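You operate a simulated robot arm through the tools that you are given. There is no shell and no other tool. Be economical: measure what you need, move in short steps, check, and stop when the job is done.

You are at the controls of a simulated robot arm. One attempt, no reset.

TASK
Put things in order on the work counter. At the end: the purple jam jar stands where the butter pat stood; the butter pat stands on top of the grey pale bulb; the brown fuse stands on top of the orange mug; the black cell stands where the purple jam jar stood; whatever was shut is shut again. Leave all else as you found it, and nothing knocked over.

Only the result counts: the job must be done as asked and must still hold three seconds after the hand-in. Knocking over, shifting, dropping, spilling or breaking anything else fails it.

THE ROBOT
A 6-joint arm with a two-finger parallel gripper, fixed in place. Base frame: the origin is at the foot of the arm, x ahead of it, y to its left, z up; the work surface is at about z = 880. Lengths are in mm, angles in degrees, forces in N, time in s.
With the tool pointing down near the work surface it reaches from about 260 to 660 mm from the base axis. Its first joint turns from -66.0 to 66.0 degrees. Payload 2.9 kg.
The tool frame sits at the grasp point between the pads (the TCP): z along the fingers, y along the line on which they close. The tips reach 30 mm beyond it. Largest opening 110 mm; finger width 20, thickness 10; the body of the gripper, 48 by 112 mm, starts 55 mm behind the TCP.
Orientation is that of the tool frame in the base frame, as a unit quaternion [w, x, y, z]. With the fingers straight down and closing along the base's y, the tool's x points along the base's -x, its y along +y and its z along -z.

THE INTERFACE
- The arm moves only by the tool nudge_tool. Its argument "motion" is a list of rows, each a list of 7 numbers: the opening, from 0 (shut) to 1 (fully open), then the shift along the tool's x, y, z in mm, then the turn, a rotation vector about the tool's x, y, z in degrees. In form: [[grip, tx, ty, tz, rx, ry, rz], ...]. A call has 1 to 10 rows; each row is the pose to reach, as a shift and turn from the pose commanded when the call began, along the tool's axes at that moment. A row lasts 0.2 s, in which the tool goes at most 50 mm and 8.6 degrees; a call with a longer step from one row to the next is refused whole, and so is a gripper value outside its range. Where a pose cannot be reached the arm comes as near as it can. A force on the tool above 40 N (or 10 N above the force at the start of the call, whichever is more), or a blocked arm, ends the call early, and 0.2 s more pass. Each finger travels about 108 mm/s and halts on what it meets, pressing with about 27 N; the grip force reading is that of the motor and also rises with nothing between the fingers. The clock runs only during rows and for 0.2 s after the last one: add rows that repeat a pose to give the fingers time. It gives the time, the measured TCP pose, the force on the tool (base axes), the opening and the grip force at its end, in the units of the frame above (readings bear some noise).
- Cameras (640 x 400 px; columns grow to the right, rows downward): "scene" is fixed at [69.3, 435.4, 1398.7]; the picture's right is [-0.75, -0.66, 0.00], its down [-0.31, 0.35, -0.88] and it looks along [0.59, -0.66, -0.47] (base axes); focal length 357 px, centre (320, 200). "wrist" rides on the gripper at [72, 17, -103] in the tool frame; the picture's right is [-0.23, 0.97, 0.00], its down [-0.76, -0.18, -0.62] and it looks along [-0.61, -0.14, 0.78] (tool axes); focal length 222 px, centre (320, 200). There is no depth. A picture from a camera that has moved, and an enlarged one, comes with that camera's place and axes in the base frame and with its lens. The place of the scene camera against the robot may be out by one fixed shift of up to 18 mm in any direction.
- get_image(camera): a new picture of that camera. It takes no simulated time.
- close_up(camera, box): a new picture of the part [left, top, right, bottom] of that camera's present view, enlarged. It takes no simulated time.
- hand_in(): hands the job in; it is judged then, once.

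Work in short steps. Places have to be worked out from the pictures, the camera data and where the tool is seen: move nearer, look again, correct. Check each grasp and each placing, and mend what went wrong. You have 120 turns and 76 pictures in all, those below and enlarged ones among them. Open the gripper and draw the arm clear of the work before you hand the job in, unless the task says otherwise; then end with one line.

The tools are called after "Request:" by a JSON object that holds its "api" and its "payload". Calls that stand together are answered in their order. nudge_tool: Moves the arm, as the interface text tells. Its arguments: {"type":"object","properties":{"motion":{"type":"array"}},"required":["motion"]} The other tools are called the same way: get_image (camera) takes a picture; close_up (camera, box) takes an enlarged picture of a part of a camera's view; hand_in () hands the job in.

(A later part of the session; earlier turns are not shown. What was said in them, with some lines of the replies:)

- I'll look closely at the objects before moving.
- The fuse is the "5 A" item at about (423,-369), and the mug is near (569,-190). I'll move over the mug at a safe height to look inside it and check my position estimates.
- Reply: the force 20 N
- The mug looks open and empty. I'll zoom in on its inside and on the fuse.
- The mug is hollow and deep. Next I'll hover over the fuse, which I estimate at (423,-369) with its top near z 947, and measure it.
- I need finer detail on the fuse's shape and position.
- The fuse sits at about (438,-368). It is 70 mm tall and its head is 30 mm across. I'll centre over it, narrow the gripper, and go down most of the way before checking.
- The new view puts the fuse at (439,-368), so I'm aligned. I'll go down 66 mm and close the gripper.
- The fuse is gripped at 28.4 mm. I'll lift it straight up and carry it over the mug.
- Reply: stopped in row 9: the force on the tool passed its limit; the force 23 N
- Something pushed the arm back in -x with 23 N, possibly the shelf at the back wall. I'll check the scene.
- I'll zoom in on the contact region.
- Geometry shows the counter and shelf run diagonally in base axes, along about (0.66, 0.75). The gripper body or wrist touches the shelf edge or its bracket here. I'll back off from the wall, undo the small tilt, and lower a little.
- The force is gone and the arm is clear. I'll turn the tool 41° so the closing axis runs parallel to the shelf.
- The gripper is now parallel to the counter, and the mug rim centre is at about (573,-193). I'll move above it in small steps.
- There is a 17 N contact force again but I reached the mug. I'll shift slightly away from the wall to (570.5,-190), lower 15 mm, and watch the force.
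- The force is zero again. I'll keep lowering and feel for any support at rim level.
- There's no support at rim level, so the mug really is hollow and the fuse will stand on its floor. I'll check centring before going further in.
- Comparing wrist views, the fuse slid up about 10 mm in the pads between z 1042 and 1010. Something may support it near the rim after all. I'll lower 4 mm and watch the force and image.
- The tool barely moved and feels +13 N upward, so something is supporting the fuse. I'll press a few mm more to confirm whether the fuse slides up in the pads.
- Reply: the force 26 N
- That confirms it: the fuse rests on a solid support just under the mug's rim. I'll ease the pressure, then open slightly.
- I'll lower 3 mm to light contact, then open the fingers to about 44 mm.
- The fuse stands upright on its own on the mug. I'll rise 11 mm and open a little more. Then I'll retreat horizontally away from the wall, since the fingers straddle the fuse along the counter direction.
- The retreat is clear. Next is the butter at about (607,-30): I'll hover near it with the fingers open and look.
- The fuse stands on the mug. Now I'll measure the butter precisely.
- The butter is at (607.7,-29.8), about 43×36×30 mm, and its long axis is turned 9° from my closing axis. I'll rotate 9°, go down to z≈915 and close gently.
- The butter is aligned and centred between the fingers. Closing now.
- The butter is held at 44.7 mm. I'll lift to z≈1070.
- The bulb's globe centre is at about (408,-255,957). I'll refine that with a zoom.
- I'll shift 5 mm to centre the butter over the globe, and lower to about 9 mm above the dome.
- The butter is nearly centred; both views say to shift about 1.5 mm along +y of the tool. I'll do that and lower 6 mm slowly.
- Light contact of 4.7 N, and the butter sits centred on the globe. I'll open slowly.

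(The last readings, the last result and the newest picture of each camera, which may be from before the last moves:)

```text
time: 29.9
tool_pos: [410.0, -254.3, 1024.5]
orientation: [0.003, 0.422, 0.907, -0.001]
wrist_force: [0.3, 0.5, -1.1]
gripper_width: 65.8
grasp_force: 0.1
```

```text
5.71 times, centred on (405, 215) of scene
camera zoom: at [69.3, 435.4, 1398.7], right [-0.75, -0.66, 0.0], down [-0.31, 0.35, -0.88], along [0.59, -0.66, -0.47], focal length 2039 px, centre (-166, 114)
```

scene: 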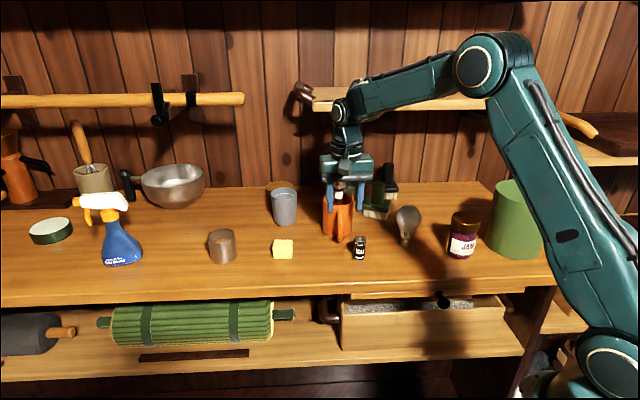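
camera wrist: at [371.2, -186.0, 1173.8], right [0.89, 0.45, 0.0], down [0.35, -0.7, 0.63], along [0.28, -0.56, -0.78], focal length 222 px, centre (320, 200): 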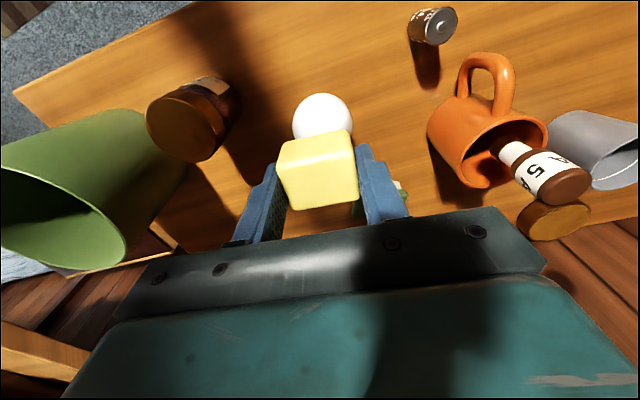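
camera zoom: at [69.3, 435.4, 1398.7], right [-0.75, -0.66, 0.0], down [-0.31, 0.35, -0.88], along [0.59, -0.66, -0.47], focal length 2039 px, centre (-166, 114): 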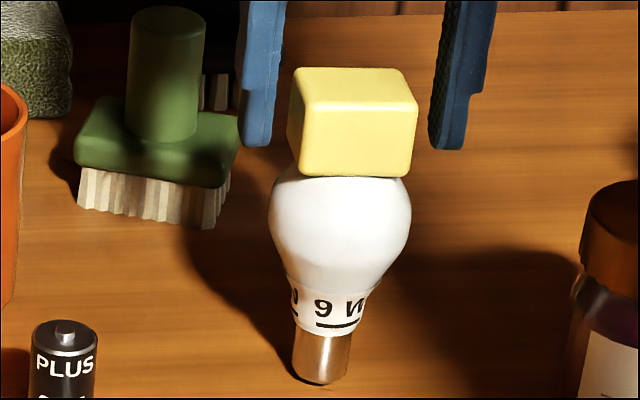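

The butter sits stably on the bulb. I'll rise straight up and then move over the jam jar near (295,-308). I'll turn 58° clockwise on the way so the gripper body stays clear of the green bin.

Request:
{"api": "nudge_tool", "payload": {"motion": [[0.65, 0, 0, -15, 0, 0, 0], [0.65, 0, 0, -60, 0, 0, 0], [0.7, 5, -17, -60, 0, 0, 8.4], [0.75, 9, -35, -60, 0, 0, 16.8], [0.8, 14, -53, -60, 0, 0, 25.2], [0.85, 19, -71, -60, 0, 0, 33.6], [0.85, 24, -89, -60, 0, 0, 42], [0.85, 28, -107, -60, 0, 0, 50], [0.85, 32.6, -122.8, -60, 0, 0, 58], [0.85, 32.6, -122.8, -60, 0, 0, 58]]}}

Request:
{"api": "get_image", "payload": {"camera": "wrist"}}

Request:
{"api": "get_image", "payload": {"camera": "scene"}}

```text
time: 32.1
tool_pos: [294.6, -308.6, 1084.1]
orientation: [0.002, 0.809, 0.587, 0.001]
wrist_force: [0.2, -0.4, -0.7]
gripper_width: 93.3
grasp_force: 0.0
```

```text
31 pictures are left
camera wrist: at [332.4, -245.7, 1188.3], right [0.85, -0.52, 0.0], down [-0.41, -0.67, 0.62], along [-0.32, -0.54, -0.78], focal length 222 px, centre (320, 200)
```

wrist: 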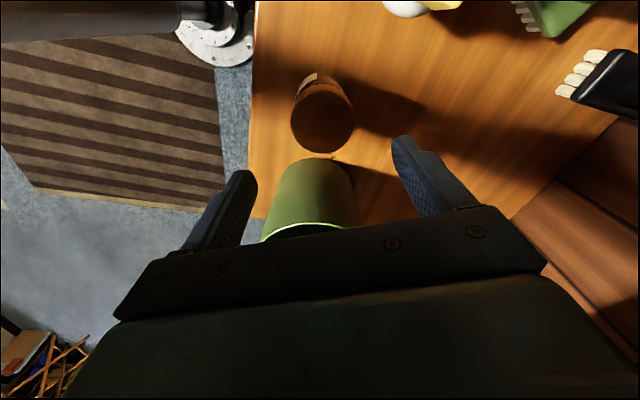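

```text
30 pictures are left
```

scene: 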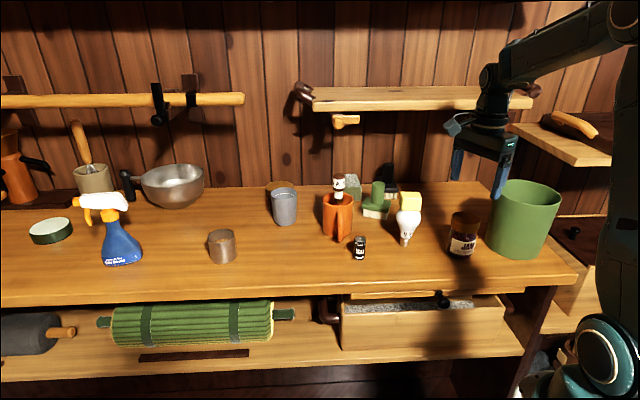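

Zooming on the jar to locate it precisely.

Request:
{"api": "close_up", "payload": {"camera": "wrist", "box": [250, 60, 390, 240]}}

```text
2.22 times, centred on (320, 150) of wrist
camera zoom: at [332.4, -245.7, 1188.3], right [0.85, -0.52, 0.0], down [-0.41, -0.67, 0.62], along [-0.32, -0.54, -0.78], focal length 494 px, centre (320, 311)
```

zoom: 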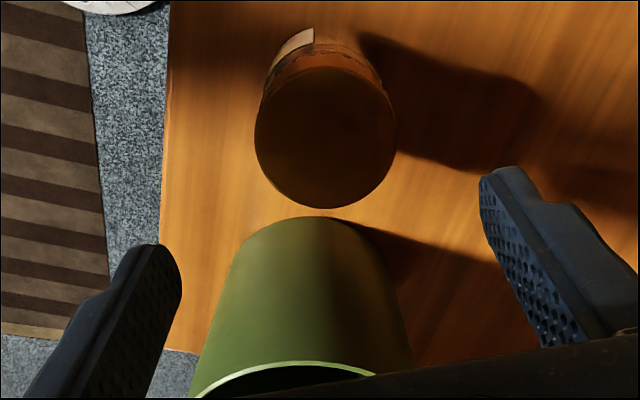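

The jar is at about (297,-311.5), its lid is about 62 mm across, and its top is near z 979. I'll centre over it and go down to z≈938, straddling it.

Request:
{"api": "nudge_tool", "payload": {"motion": [[0.9, -2, 3.2, 0, 0, 0, 0], [0.9, -2, 3.2, 40, 0, 0, 0], [0.9, -2, 3.2, 60, 0, 0, 0], [0.9, -2, 3.2, 60, 0, 0, 0]]}}

Request:
{"api": "get_image", "payload": {"camera": "wrist"}}

```text
time: 33.1
tool_pos: [295.2, -311.0, 1023.7]
orientation: [0.002, 0.809, 0.588, 0.0]
wrist_force: [0.9, 0.2, 0.1]
gripper_width: 99.3
grasp_force: 0.2
```

```text
28 pictures are left
camera wrist: at [333.4, -248.4, 1127.6], right [0.86, -0.52, 0.0], down [-0.41, -0.67, 0.62], along [-0.32, -0.54, -0.78], focal length 222 px, centre (320, 200)
```

wrist: 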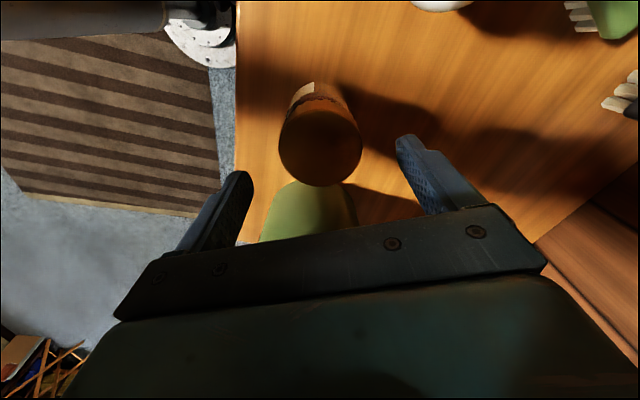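

The jar stays centred in the view, so I'll go down to z≈938 and close.

Request:
{"api": "nudge_tool", "payload": {"motion": [[0.9, 1, 1.5, 30, 0, 0, 0], [0.9, 1, 1.5, 60, 0, 0, 0], [0.9, 1, 1.5, 86, 0, 0, 0], [0.9, 1, 1.5, 86, 0, 0, 0], [0.75, 1, 1.5, 86, 0, 0, 0], [0.65, 1, 1.5, 86, 0, 0, 0], [0.5, 1, 1.5, 86, 0, 0, 0], [0.5, 1, 1.5, 86, 0, 0, 0]]}}

Request:
{"api": "get_image", "payload": {"camera": "wrist"}}

```text
time: 34.9
tool_pos: [299.5, -311.5, 939.2]
orientation: [0.001, 0.809, 0.588, 0.0]
wrist_force: [-0.4, 0.2, -0.5]
gripper_width: 61.1
grasp_force: 26.9
```

```text
27 pictures are left
camera wrist: at [335.8, -248.6, 1042.0], right [0.86, -0.52, 0.0], down [-0.41, -0.67, 0.62], along [-0.32, -0.54, -0.78], focal length 222 px, centre (320, 200)
```

wrist: 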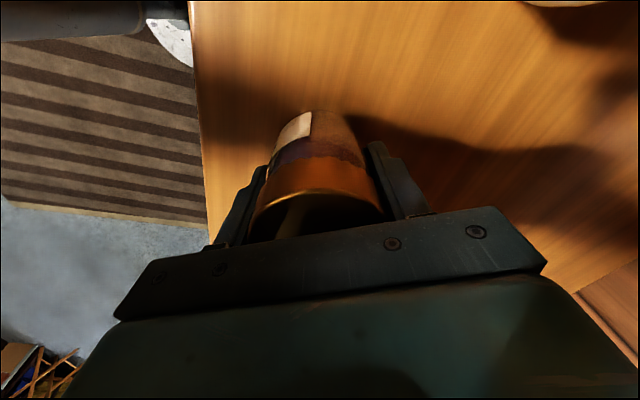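

The jar is held at 61 mm. I'll lift it straight up 138 mm, then swing toward +y first to stay clear of the bulb.

Request:
{"api": "nudge_tool", "payload": {"motion": [[0.5, 0, 0, -20, 0, 0, 0], [0.5, 0, 0, -55, 0, 0, 0], [0.5, 0, 0, -95, 0, 0, 0], [0.5, 0, 0, -138, 0, 0, 0], [0.5, 40, -5, -138, 0, 0, 0], [0.5, 80, -10, -138, 0, 0, 0], [0.5, 120, -14, -138, 0, 0, 0], [0.5, 163, -19, -138, 0, 0, 0], [0.5, 163, -19, -138, 0, 0, 0]]}}

Request:
{"api": "close_up", "payload": {"camera": "scene", "box": [320, 130, 480, 270]}}

```text
time: 36.9
tool_pos: [331.7, -147.8, 1076.1]
orientation: [0.003, 0.809, 0.588, 0.001]
wrist_force: [0.6, -0.5, -2.7]
gripper_width: 60.8
grasp_force: 27.4
```

```text
2.86 times, centred on (400, 200) of scene
camera zoom: at [69.3, 435.4, 1398.7], right [-0.75, -0.66, 0.0], down [-0.31, 0.35, -0.88], along [0.59, -0.66, -0.47], focal length 1019 px, centre (91, 200)
```

zoom: 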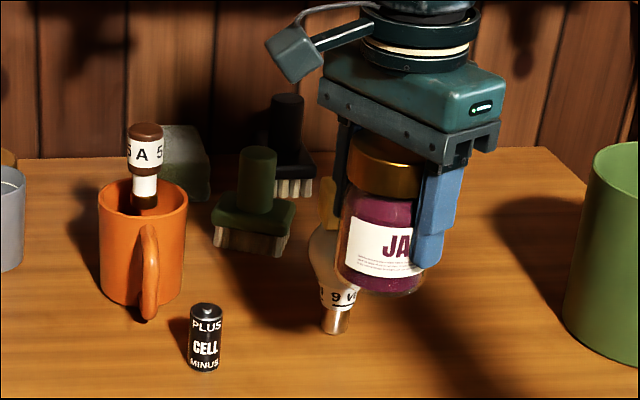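

The jar hangs straight and clear. I'll carry it to above the butter's old place at (607.5,-30), turning back 58° on the way.

Request:
{"api": "nudge_tool", "payload": {"motion": [[0.5, 25, 28, 0, 0, 0, -7.25], [0.5, 49, 56, 0, 0, 0, -14.5], [0.5, 74, 85, 0, 0, 0, -21.75], [0.5, 99, 113, 0, 0, 0, -29], [0.5, 123, 141, 0, 0, 0, -36.25], [0.5, 148, 170, 0, 0, 0, -43.5], [0.5, 173, 198, 0, 0, 0, -50.75], [0.5, 197, 225.5, 0, 0, 0, -58], [0.5, 197, 225.5, 0, 0, 0, -58]]}}

Request:
{"api": "get_image", "payload": {"camera": "wrist"}}

Request:
{"api": "close_up", "payload": {"camera": "scene", "box": [200, 130, 360, 280]}}

```text
time: 38.9
tool_pos: [607.7, -32.9, 1076.1]
orientation: [0.001, 0.421, 0.907, -0.001]
wrist_force: [0.6, 0.0, -2.6]
gripper_width: 61.1
grasp_force: 27.4
```

```text
25 pictures are left
camera wrist: at [573.4, 32.5, 1180.5], right [0.89, 0.45, 0.0], down [0.35, -0.69, 0.63], along [0.28, -0.56, -0.78], focal length 222 px, centre (320, 200)
```

wrist: 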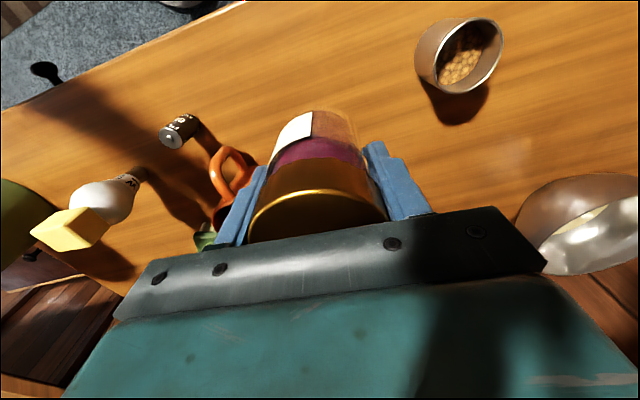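

```text
2.67 times, centred on (280, 205) of scene
camera zoom: at [69.3, 435.4, 1398.7], right [-0.75, -0.66, 0.0], down [-0.31, 0.35, -0.88], along [0.59, -0.66, -0.47], focal length 951 px, centre (427, 187)
```

zoom: 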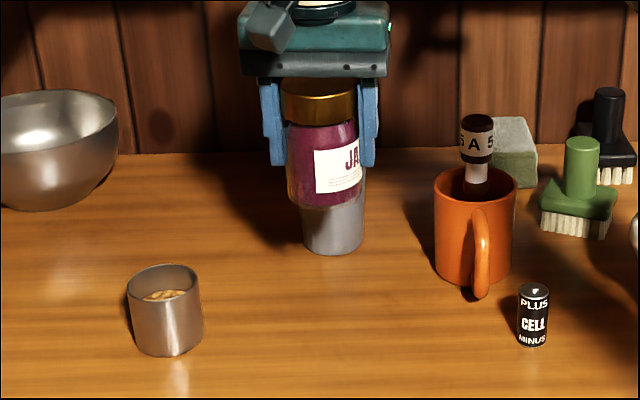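

I'm over the spot. I'll lower to about 5 mm above the surface.

Request:
{"api": "nudge_tool", "payload": {"motion": [[0.5, 1.9, 1.6, 30, 0, 0, 0], [0.5, 1.9, 1.6, 65, 0, 0, 0], [0.5, 1.9, 1.6, 100, 0, 0, 0], [0.5, 1.9, 1.6, 122, 0, 0, 0], [0.5, 1.9, 1.6, 131, 0, 0, 0], [0.5, 1.9, 1.6, 131, 0, 0, 0]]}}

Request:
{"api": "nudge_tool", "payload": {"motion": [[0.5, 0, 0, 2, 0, 0, 0], [0.5, 0, 0, 4, 0, 0, 0], [0.5, 0, 0, 6, 0, 0, 0]]}}

```text
time: 40.3
tool_pos: [607.3, -30.9, 945.6]
orientation: [0.002, 0.422, 0.906, 0.0]
wrist_force: [-0.2, -0.7, -3.2]
gripper_width: 61.2
grasp_force: 27.1
```

```text
time: 41.1
tool_pos: [607.0, -29.6, 940.4]
orientation: [0.002, 0.423, 0.906, -0.001]
wrist_force: [-0.1, 0.0, -2.5]
gripper_width: 60.9
grasp_force: 26.8
```

Not touching yet (-2.5 N is the jar's weight). I'll lower in 1 mm steps.

Request:
{"api": "nudge_tool", "payload": {"motion": [[0.5, 0, 0, 1, 0, 0, 0], [0.5, 0, 0, 2, 0, 0, 0]]}}

```text
time: 41.7
tool_pos: [605.7, -29.8, 938.5]
orientation: [0.002, 0.423, 0.906, -0.001]
wrist_force: [-0.8, 0.2, -2.0]
gripper_width: 61.4
grasp_force: 26.9
```

Request:
{"api": "nudge_tool", "payload": {"motion": [[0.5, 0, 0, 1, 0, 0, 0], [0.5, 0, 0, 2, 0, 0, 0]]}}

Request:
{"api": "close_up", "payload": {"camera": "scene", "box": [240, 180, 320, 280]}}

```text
time: 42.3
tool_pos: [606.6, -30.1, 937.7]
orientation: [0.003, 0.422, 0.906, 0.0]
wrist_force: [-6.7, -0.6, 16.6]
gripper_width: 60.8
grasp_force: 26.9
```

```text
4.00 times, centred on (280, 230) of scene
camera zoom: at [68.8, 435.4, 1398.8], right [-0.75, -0.66, 0.0], down [-0.31, 0.35, -0.88], along [0.59, -0.66, -0.47], focal length 1427 px, centre (480, 80)
```

zoom: 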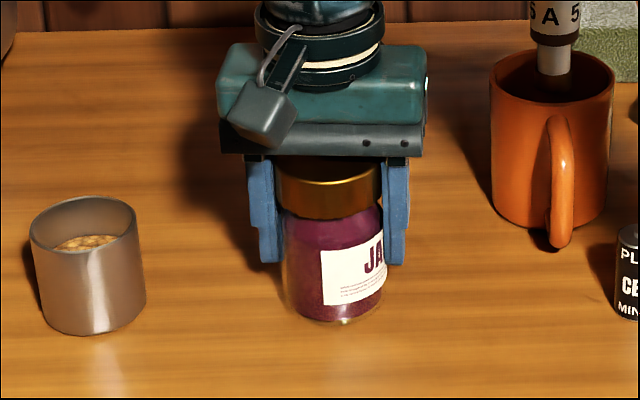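

Contact at 16.6 N, and the jar's base matches the butter's old pixel position. I'll ease up 1 mm and release.

Request:
{"api": "nudge_tool", "payload": {"motion": [[0.5, 0, 0, -1, 0, 0, 0], [0.56, 0, 0, -1, 0, 0, 0], [0.62, 0, 0, -1, 0, 0, 0], [0.7, 0, 0, -1, 0, 0, 0], [0.85, 0, 0, -1, 0, 0, 0], [0.85, 0, 0, -30, 0, 0, 0], [0.85, 0, 0, -70, 0, 0, 0], [0.85, 0, 0, -110, 0, 0, 0], [0.85, 0, 0, -110, 0, 0, 0]]}}

Request:
{"api": "get_image", "payload": {"camera": "wrist"}}

```text
time: 44.3
tool_pos: [608.3, -28.7, 1043.2]
orientation: [0.002, 0.423, 0.906, -0.001]
wrist_force: [0.2, 0.4, -0.4]
gripper_width: 93.7
grasp_force: 0.0
```

```text
22 pictures are left
camera wrist: at [571.7, 36.6, 1147.9], right [0.89, 0.45, 0.0], down [0.35, -0.7, 0.63], along [0.28, -0.56, -0.78], focal length 222 px, centre (320, 200)
```

wrist: 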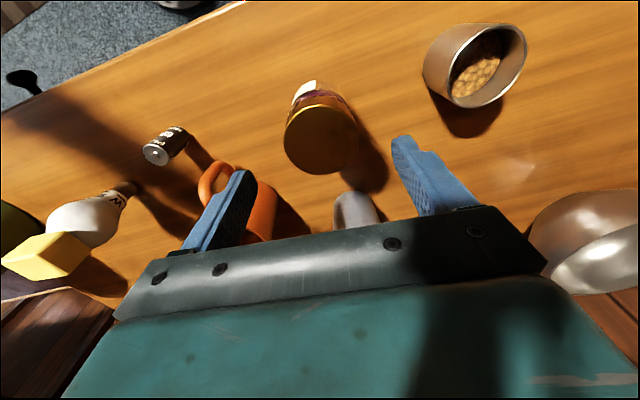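

The jar is placed at about (606,-29). Next I'll go over the black cell near (466,-136), turning the tool back 35° for clearance from the mug handle.

Request:
{"api": "nudge_tool", "payload": {"motion": [[0.85, 2, -35, -10, 0, 0, -7], [0.7, 4, -70, -10, 0, 0, -14], [0.6, 6, -106, -10, 0, 0, -21], [0.6, 8, -141, -10, 0, 0, -28], [0.6, 10, -177, 0, 0, 0, -35], [0.6, 10, -177, 0, 0, 0, -35]]}}

Request:
{"api": "get_image", "payload": {"camera": "wrist"}}

```text
time: 45.7
tool_pos: [464.7, -134.6, 1044.7]
orientation: [0.003, 0.129, 0.992, -0.001]
wrist_force: [0.5, 0.3, 0.2]
gripper_width: 66.1
grasp_force: 0.1
```

```text
21 pictures are left
camera wrist: at [397.9, -100.5, 1148.2], right [0.47, 0.88, 0.0], down [0.69, -0.37, 0.63], along [0.55, -0.3, -0.78], focal length 222 px, centre (320, 200)
```

wrist: 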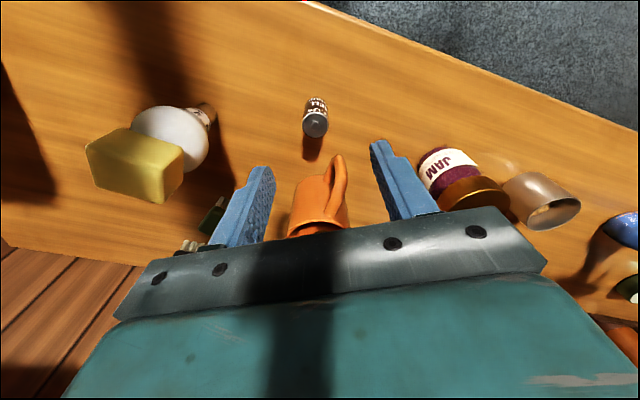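

Request:
{"api": "close_up", "payload": {"camera": "wrist", "box": [270, 80, 370, 180]}}

```text
4.00 times, centred on (320, 130) of wrist
camera zoom: at [397.9, -100.5, 1148.2], right [0.47, 0.88, 0.0], down [0.69, -0.37, 0.63], along [0.55, -0.3, -0.78], focal length 888 px, centre (320, 480)
```

zoom: 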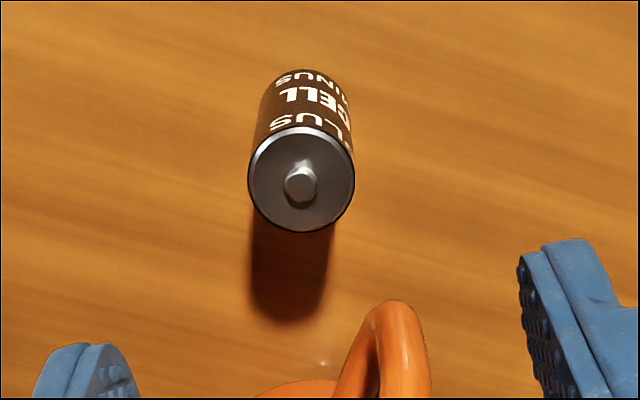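

The cell is at (465.5,-143). It's 26.5 mm across and 50 mm tall. I'll centre over it, go down to z≈918, and grip.

Request:
{"api": "nudge_tool", "payload": {"motion": [[0.6, -2.9, -7.9, 0, 0, 0, 0], [0.6, -2.9, -7.9, 40, 0, 0, 0], [0.6, -2.9, -7.9, 80, 0, 0, 0], [0.6, -2.9, -7.9, 110, 0, 0, 0], [0.6, -2.9, -7.9, 126, 0, 0, 0], [0.6, -2.9, -7.9, 126, 0, 0, 0]]}}

Request:
{"api": "get_image", "payload": {"camera": "wrist"}}

```text
time: 47.1
tool_pos: [466.5, -146.1, 918.3]
orientation: [0.002, 0.131, 0.991, -0.002]
wrist_force: [0.3, -0.5, 0.6]
gripper_width: 66.1
grasp_force: 0.1
```

```text
19 pictures are left
camera wrist: at [399.6, -111.1, 1021.5], right [0.47, 0.88, 0.0], down [0.69, -0.37, 0.63], along [0.55, -0.3, -0.78], focal length 222 px, centre (320, 200)
```

wrist: 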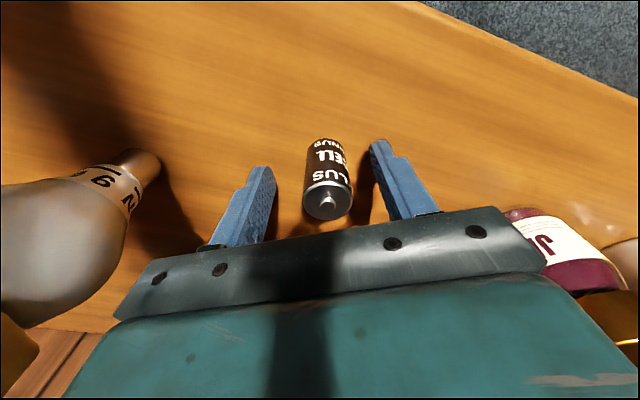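

The cell is between the pads, about 3 mm to the +y side. I'll shift and close.

Request:
{"api": "nudge_tool", "payload": {"motion": [[0.6, 0, 2.5, 0, 0, 0, 0], [0.45, 0, 2.5, 0, 0, 0, 0], [0.3, 0, 2.5, 0, 0, 0, 0], [0.18, 0, 2.5, 0, 0, 0, 0], [0.18, 0, 2.5, 0, 0, 0, 0]]}}

```text
time: 48.3
tool_pos: [465.7, -142.3, 918.1]
orientation: [0.002, 0.131, 0.991, -0.001]
wrist_force: [0.5, -0.2, 0.9]
gripper_width: 24.9
grasp_force: 27.1
```

The cell is gripped at 24.9 mm. I'll lift it and detour via (330,-150), starting the yaw turn needed beside the bin.

Request:
{"api": "nudge_tool", "payload": {"motion": [[0.18, 0, 0, -35, 0, 0, 0], [0.18, 0, 0, -75, 0, 0, 0], [0.18, 0, 0, -115, 0, 0, 0], [0.18, 0, 0, -157, 0, 0, 0], [0.18, 32, -10, -157, 0, 0, 8.4], [0.18, 65, -21, -157, 0, 0, 16.8], [0.18, 97, -31, -157, 0, 0, 25.2], [0.18, 130, -41.5, -157, 0, 0, 33.6], [0.18, 130, -41.5, -157, 0, 0, 42], [0.18, 130, -41.5, -157, 0, 0, 42]]}}

```text
time: 50.5
tool_pos: [331.4, -149.4, 1077.9]
orientation: [0.002, 0.478, 0.878, -0.001]
wrist_force: [-0.3, 0.9, 0.3]
gripper_width: 24.8
grasp_force: 27.0
```

Next, on to above the jar's old place at (298,-311), completing the turn.

Request:
{"api": "nudge_tool", "payload": {"motion": [[0.18, -19.5, -19.3, 0, 0, 0, 8], [0.18, -39, -38.6, 0, 0, 0, 16], [0.18, -58.7, -58, 0, 0, 0, 24], [0.18, -78, -77.3, 0, 0, 0, 32], [0.18, -98, -96.6, 0, 0, 0, 40], [0.18, -117.4, -116, 0, 0, 0, 48], [0.18, -117.4, -116, 0, 0, 0, 48]]}}

Request:
{"api": "get_image", "payload": {"camera": "wrist"}}

Request:
{"api": "get_image", "payload": {"camera": "scene"}}

```text
time: 52.1
tool_pos: [297.5, -308.6, 1075.5]
orientation: [0.001, 0.794, 0.608, 0.0]
wrist_force: [0.4, -0.4, -0.5]
gripper_width: 24.7
grasp_force: 26.8
```

```text
18 pictures are left
camera wrist: at [331.7, -243.6, 1180.3], right [0.88, -0.47, 0.0], down [-0.37, -0.69, 0.62], along [-0.29, -0.55, -0.78], focal length 222 px, centre (320, 200)
```

wrist: 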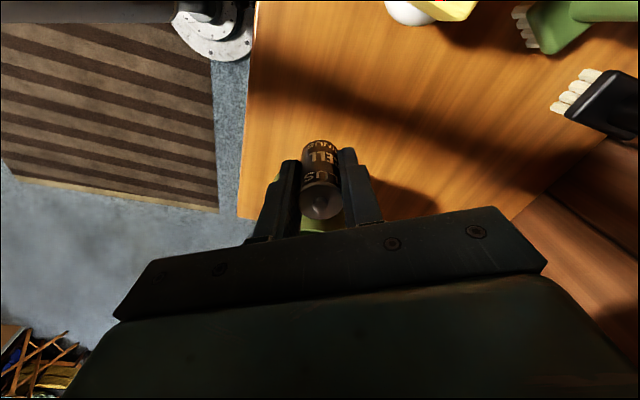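

```text
17 pictures are left
```

scene: 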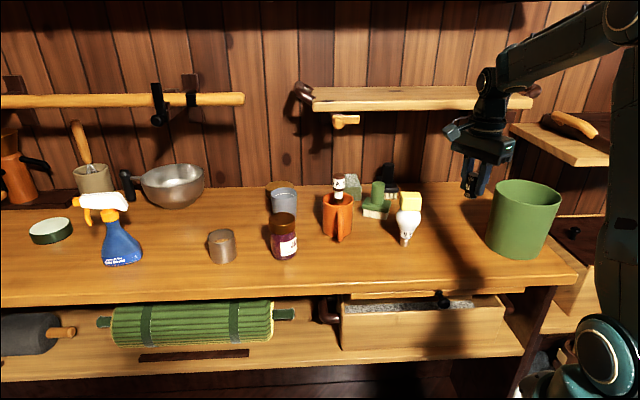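

Positioned. I'll lower to about 5 mm above the surface, with a 2 mm correction.

Request:
{"api": "nudge_tool", "payload": {"motion": [[0.18, -2.2, 1.1, 30, 0, 0, 0], [0.18, -2.2, 1.1, 65, 0, 0, 0], [0.18, -2.2, 1.1, 100, 0, 0, 0], [0.18, -2.2, 1.1, 135, 0, 0, 0], [0.18, -2.2, 1.1, 151, 0, 0, 0], [0.18, -2.2, 1.1, 151, 0, 0, 0]]}}

Request:
{"api": "nudge_tool", "payload": {"motion": [[0.18, 0, 0, 2, 0, 0, 0], [0.18, 0, 0, 4, 0, 0, 0]]}}

```text
time: 53.5
tool_pos: [296.6, -312.9, 925.2]
orientation: [0.002, 0.793, 0.609, 0.001]
wrist_force: [0.2, 0.8, -0.5]
gripper_width: 24.6
grasp_force: 27.1
```

```text
time: 54.1
tool_pos: [296.0, -311.5, 921.6]
orientation: [0.002, 0.793, 0.609, 0.001]
wrist_force: [-0.4, -0.2, -0.3]
gripper_width: 24.9
grasp_force: 27.4
```

Request:
{"api": "nudge_tool", "payload": {"motion": [[0.18, 0, 1, 1, 0, 0, 0], [0.18, 0, 1, 2.5, 0, 0, 0]]}}

Request:
{"api": "close_up", "payload": {"camera": "scene", "box": [430, 180, 510, 280]}}

```text
time: 54.7
tool_pos: [297.9, -313.8, 921.4]
orientation: [0.003, 0.793, 0.609, 0.0]
wrist_force: [-6.7, 3.2, 21.3]
gripper_width: 24.8
grasp_force: 27.1
```

```text
4.00 times, centred on (470, 230) of scene
camera zoom: at [68.9, 435.7, 1398.6], right [-0.75, -0.66, 0.0], down [-0.31, 0.35, -0.88], along [0.59, -0.66, -0.47], focal length 1427 px, centre (-280, 80)
```

zoom: 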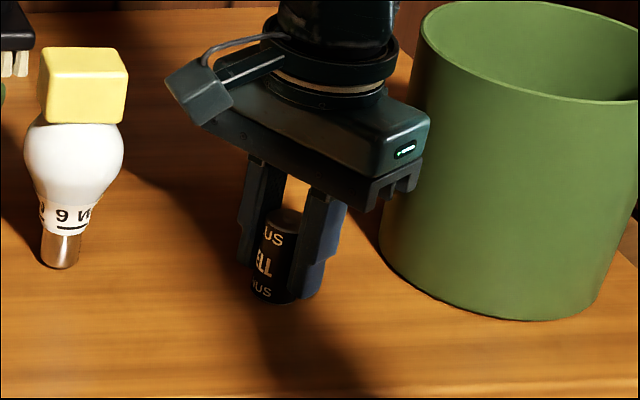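

Contact at 21 N, and the cell's base lines up with the jar's old base. I'll ease up, release, and rise.

Request:
{"api": "nudge_tool", "payload": {"motion": [[0.18, 0, 0, -1.5, 0, 0, 0], [0.25, 0, 0, -1.5, 0, 0, 0], [0.32, 0, 0, -1.5, 0, 0, 0], [0.45, 0, 0, -1.5, 0, 0, 0], [0.55, 0, 0, -1.5, 0, 0, 0], [0.55, 0, 0, -35, 0, 0, 0], [0.55, 0, 0, -80, 0, 0, 0], [0.55, 0, 0, -125, 0, 0, 0], [0.55, 0, 0, -160, 0, 0, 0], [0.55, 0, 0, -160, 0, 0, 0]]}}

Request:
{"api": "get_image", "payload": {"camera": "wrist"}}

```text
time: 56.9
tool_pos: [297.4, -311.9, 1083.3]
orientation: [0.002, 0.793, 0.609, 0.001]
wrist_force: [-0.2, -0.3, -0.2]
gripper_width: 60.5
grasp_force: 0.1
```

```text
15 pictures are left
camera wrist: at [332.0, -245.9, 1187.5], right [0.88, -0.47, 0.0], down [-0.37, -0.69, 0.62], along [-0.29, -0.55, -0.78], focal length 222 px, centre (320, 200)
```

wrist: 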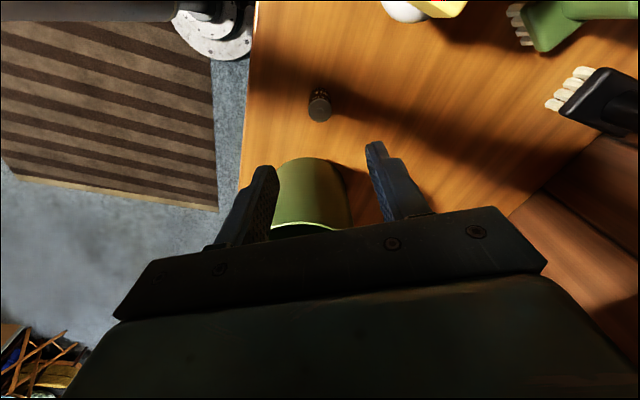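

The cell stands at (298,-311.4). I'll draw the arm clear and do a final check.

Request:
{"api": "nudge_tool", "payload": {"motion": [[0.55, 43, -3, -10, 0, 0, 0], [0.55, 86, -5, -20, 0, 0, 0], [0.55, 129, -8, -30, 0, 0, 0], [0.55, 172, -10, -40, 0, 0, 0], [0.55, 216, -13, -50, 0, 0, 0], [0.55, 216, -13, -50, 0, 0, 0]]}}

Request:
{"api": "get_image", "payload": {"camera": "scene"}}

Request:
{"api": "close_up", "payload": {"camera": "scene", "box": [260, 160, 480, 280]}}

```text
time: 58.3
tool_pos: [340.0, -100.5, 1128.7]
orientation: [0.002, 0.793, 0.609, 0.001]
wrist_force: [-0.2, -0.1, 0.9]
gripper_width: 60.6
grasp_force: 0.0
```

```text
14 pictures are left
```

scene: 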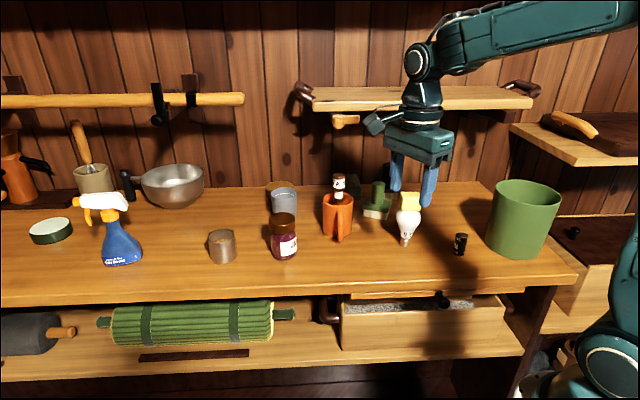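

```text
2.91 times, centred on (370, 220) of scene
camera zoom: at [69.3, 435.4, 1398.7], right [-0.75, -0.66, 0.0], down [-0.31, 0.35, -0.88], along [0.59, -0.66, -0.47], focal length 1038 px, centre (174, 142)
```

zoom: 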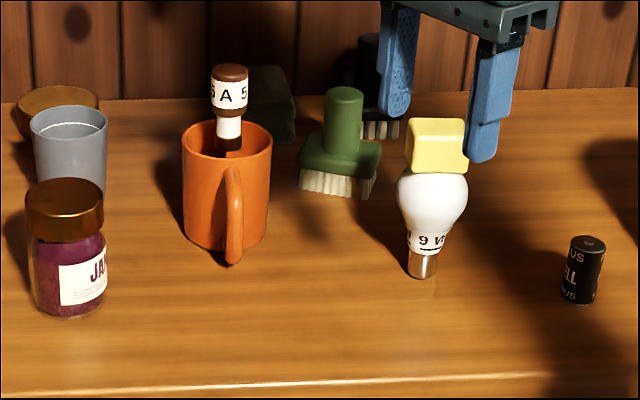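

All four placements look right: the jar in the butter's spot, the butter on the bulb, the fuse on the mug, and the cell in the jar's spot. Nothing that was shut has been opened. I'll open the gripper fully and hand in.

Request:
{"api": "nudge_tool", "payload": {"motion": [[1, 0, 0, 0, 0, 0, 0], [1, 0, 0, 0, 0, 0, 0], [1, 0, 0, 0, 0, 0, 0]]}}

Request:
{"api": "hand_in", "payload": {}}

```text
time: 59.1
tool_pos: [340.0, -99.7, 1129.2]
orientation: [0.001, 0.793, 0.609, 0.0]
wrist_force: [-0.3, -0.5, 0.8]
gripper_width: 109.9
grasp_force: 0.1
```

```text
The job is handed in.
```

The job is handed in: the jam jar stands where the butter was, the butter is on the bulb, the fuse is on the mug (its foot rests just below the rim), and the cell is where the jar was; the arm brushed something near the back shelf twice while carrying the fuse, but the last picture shows nothing moved or knocked over.
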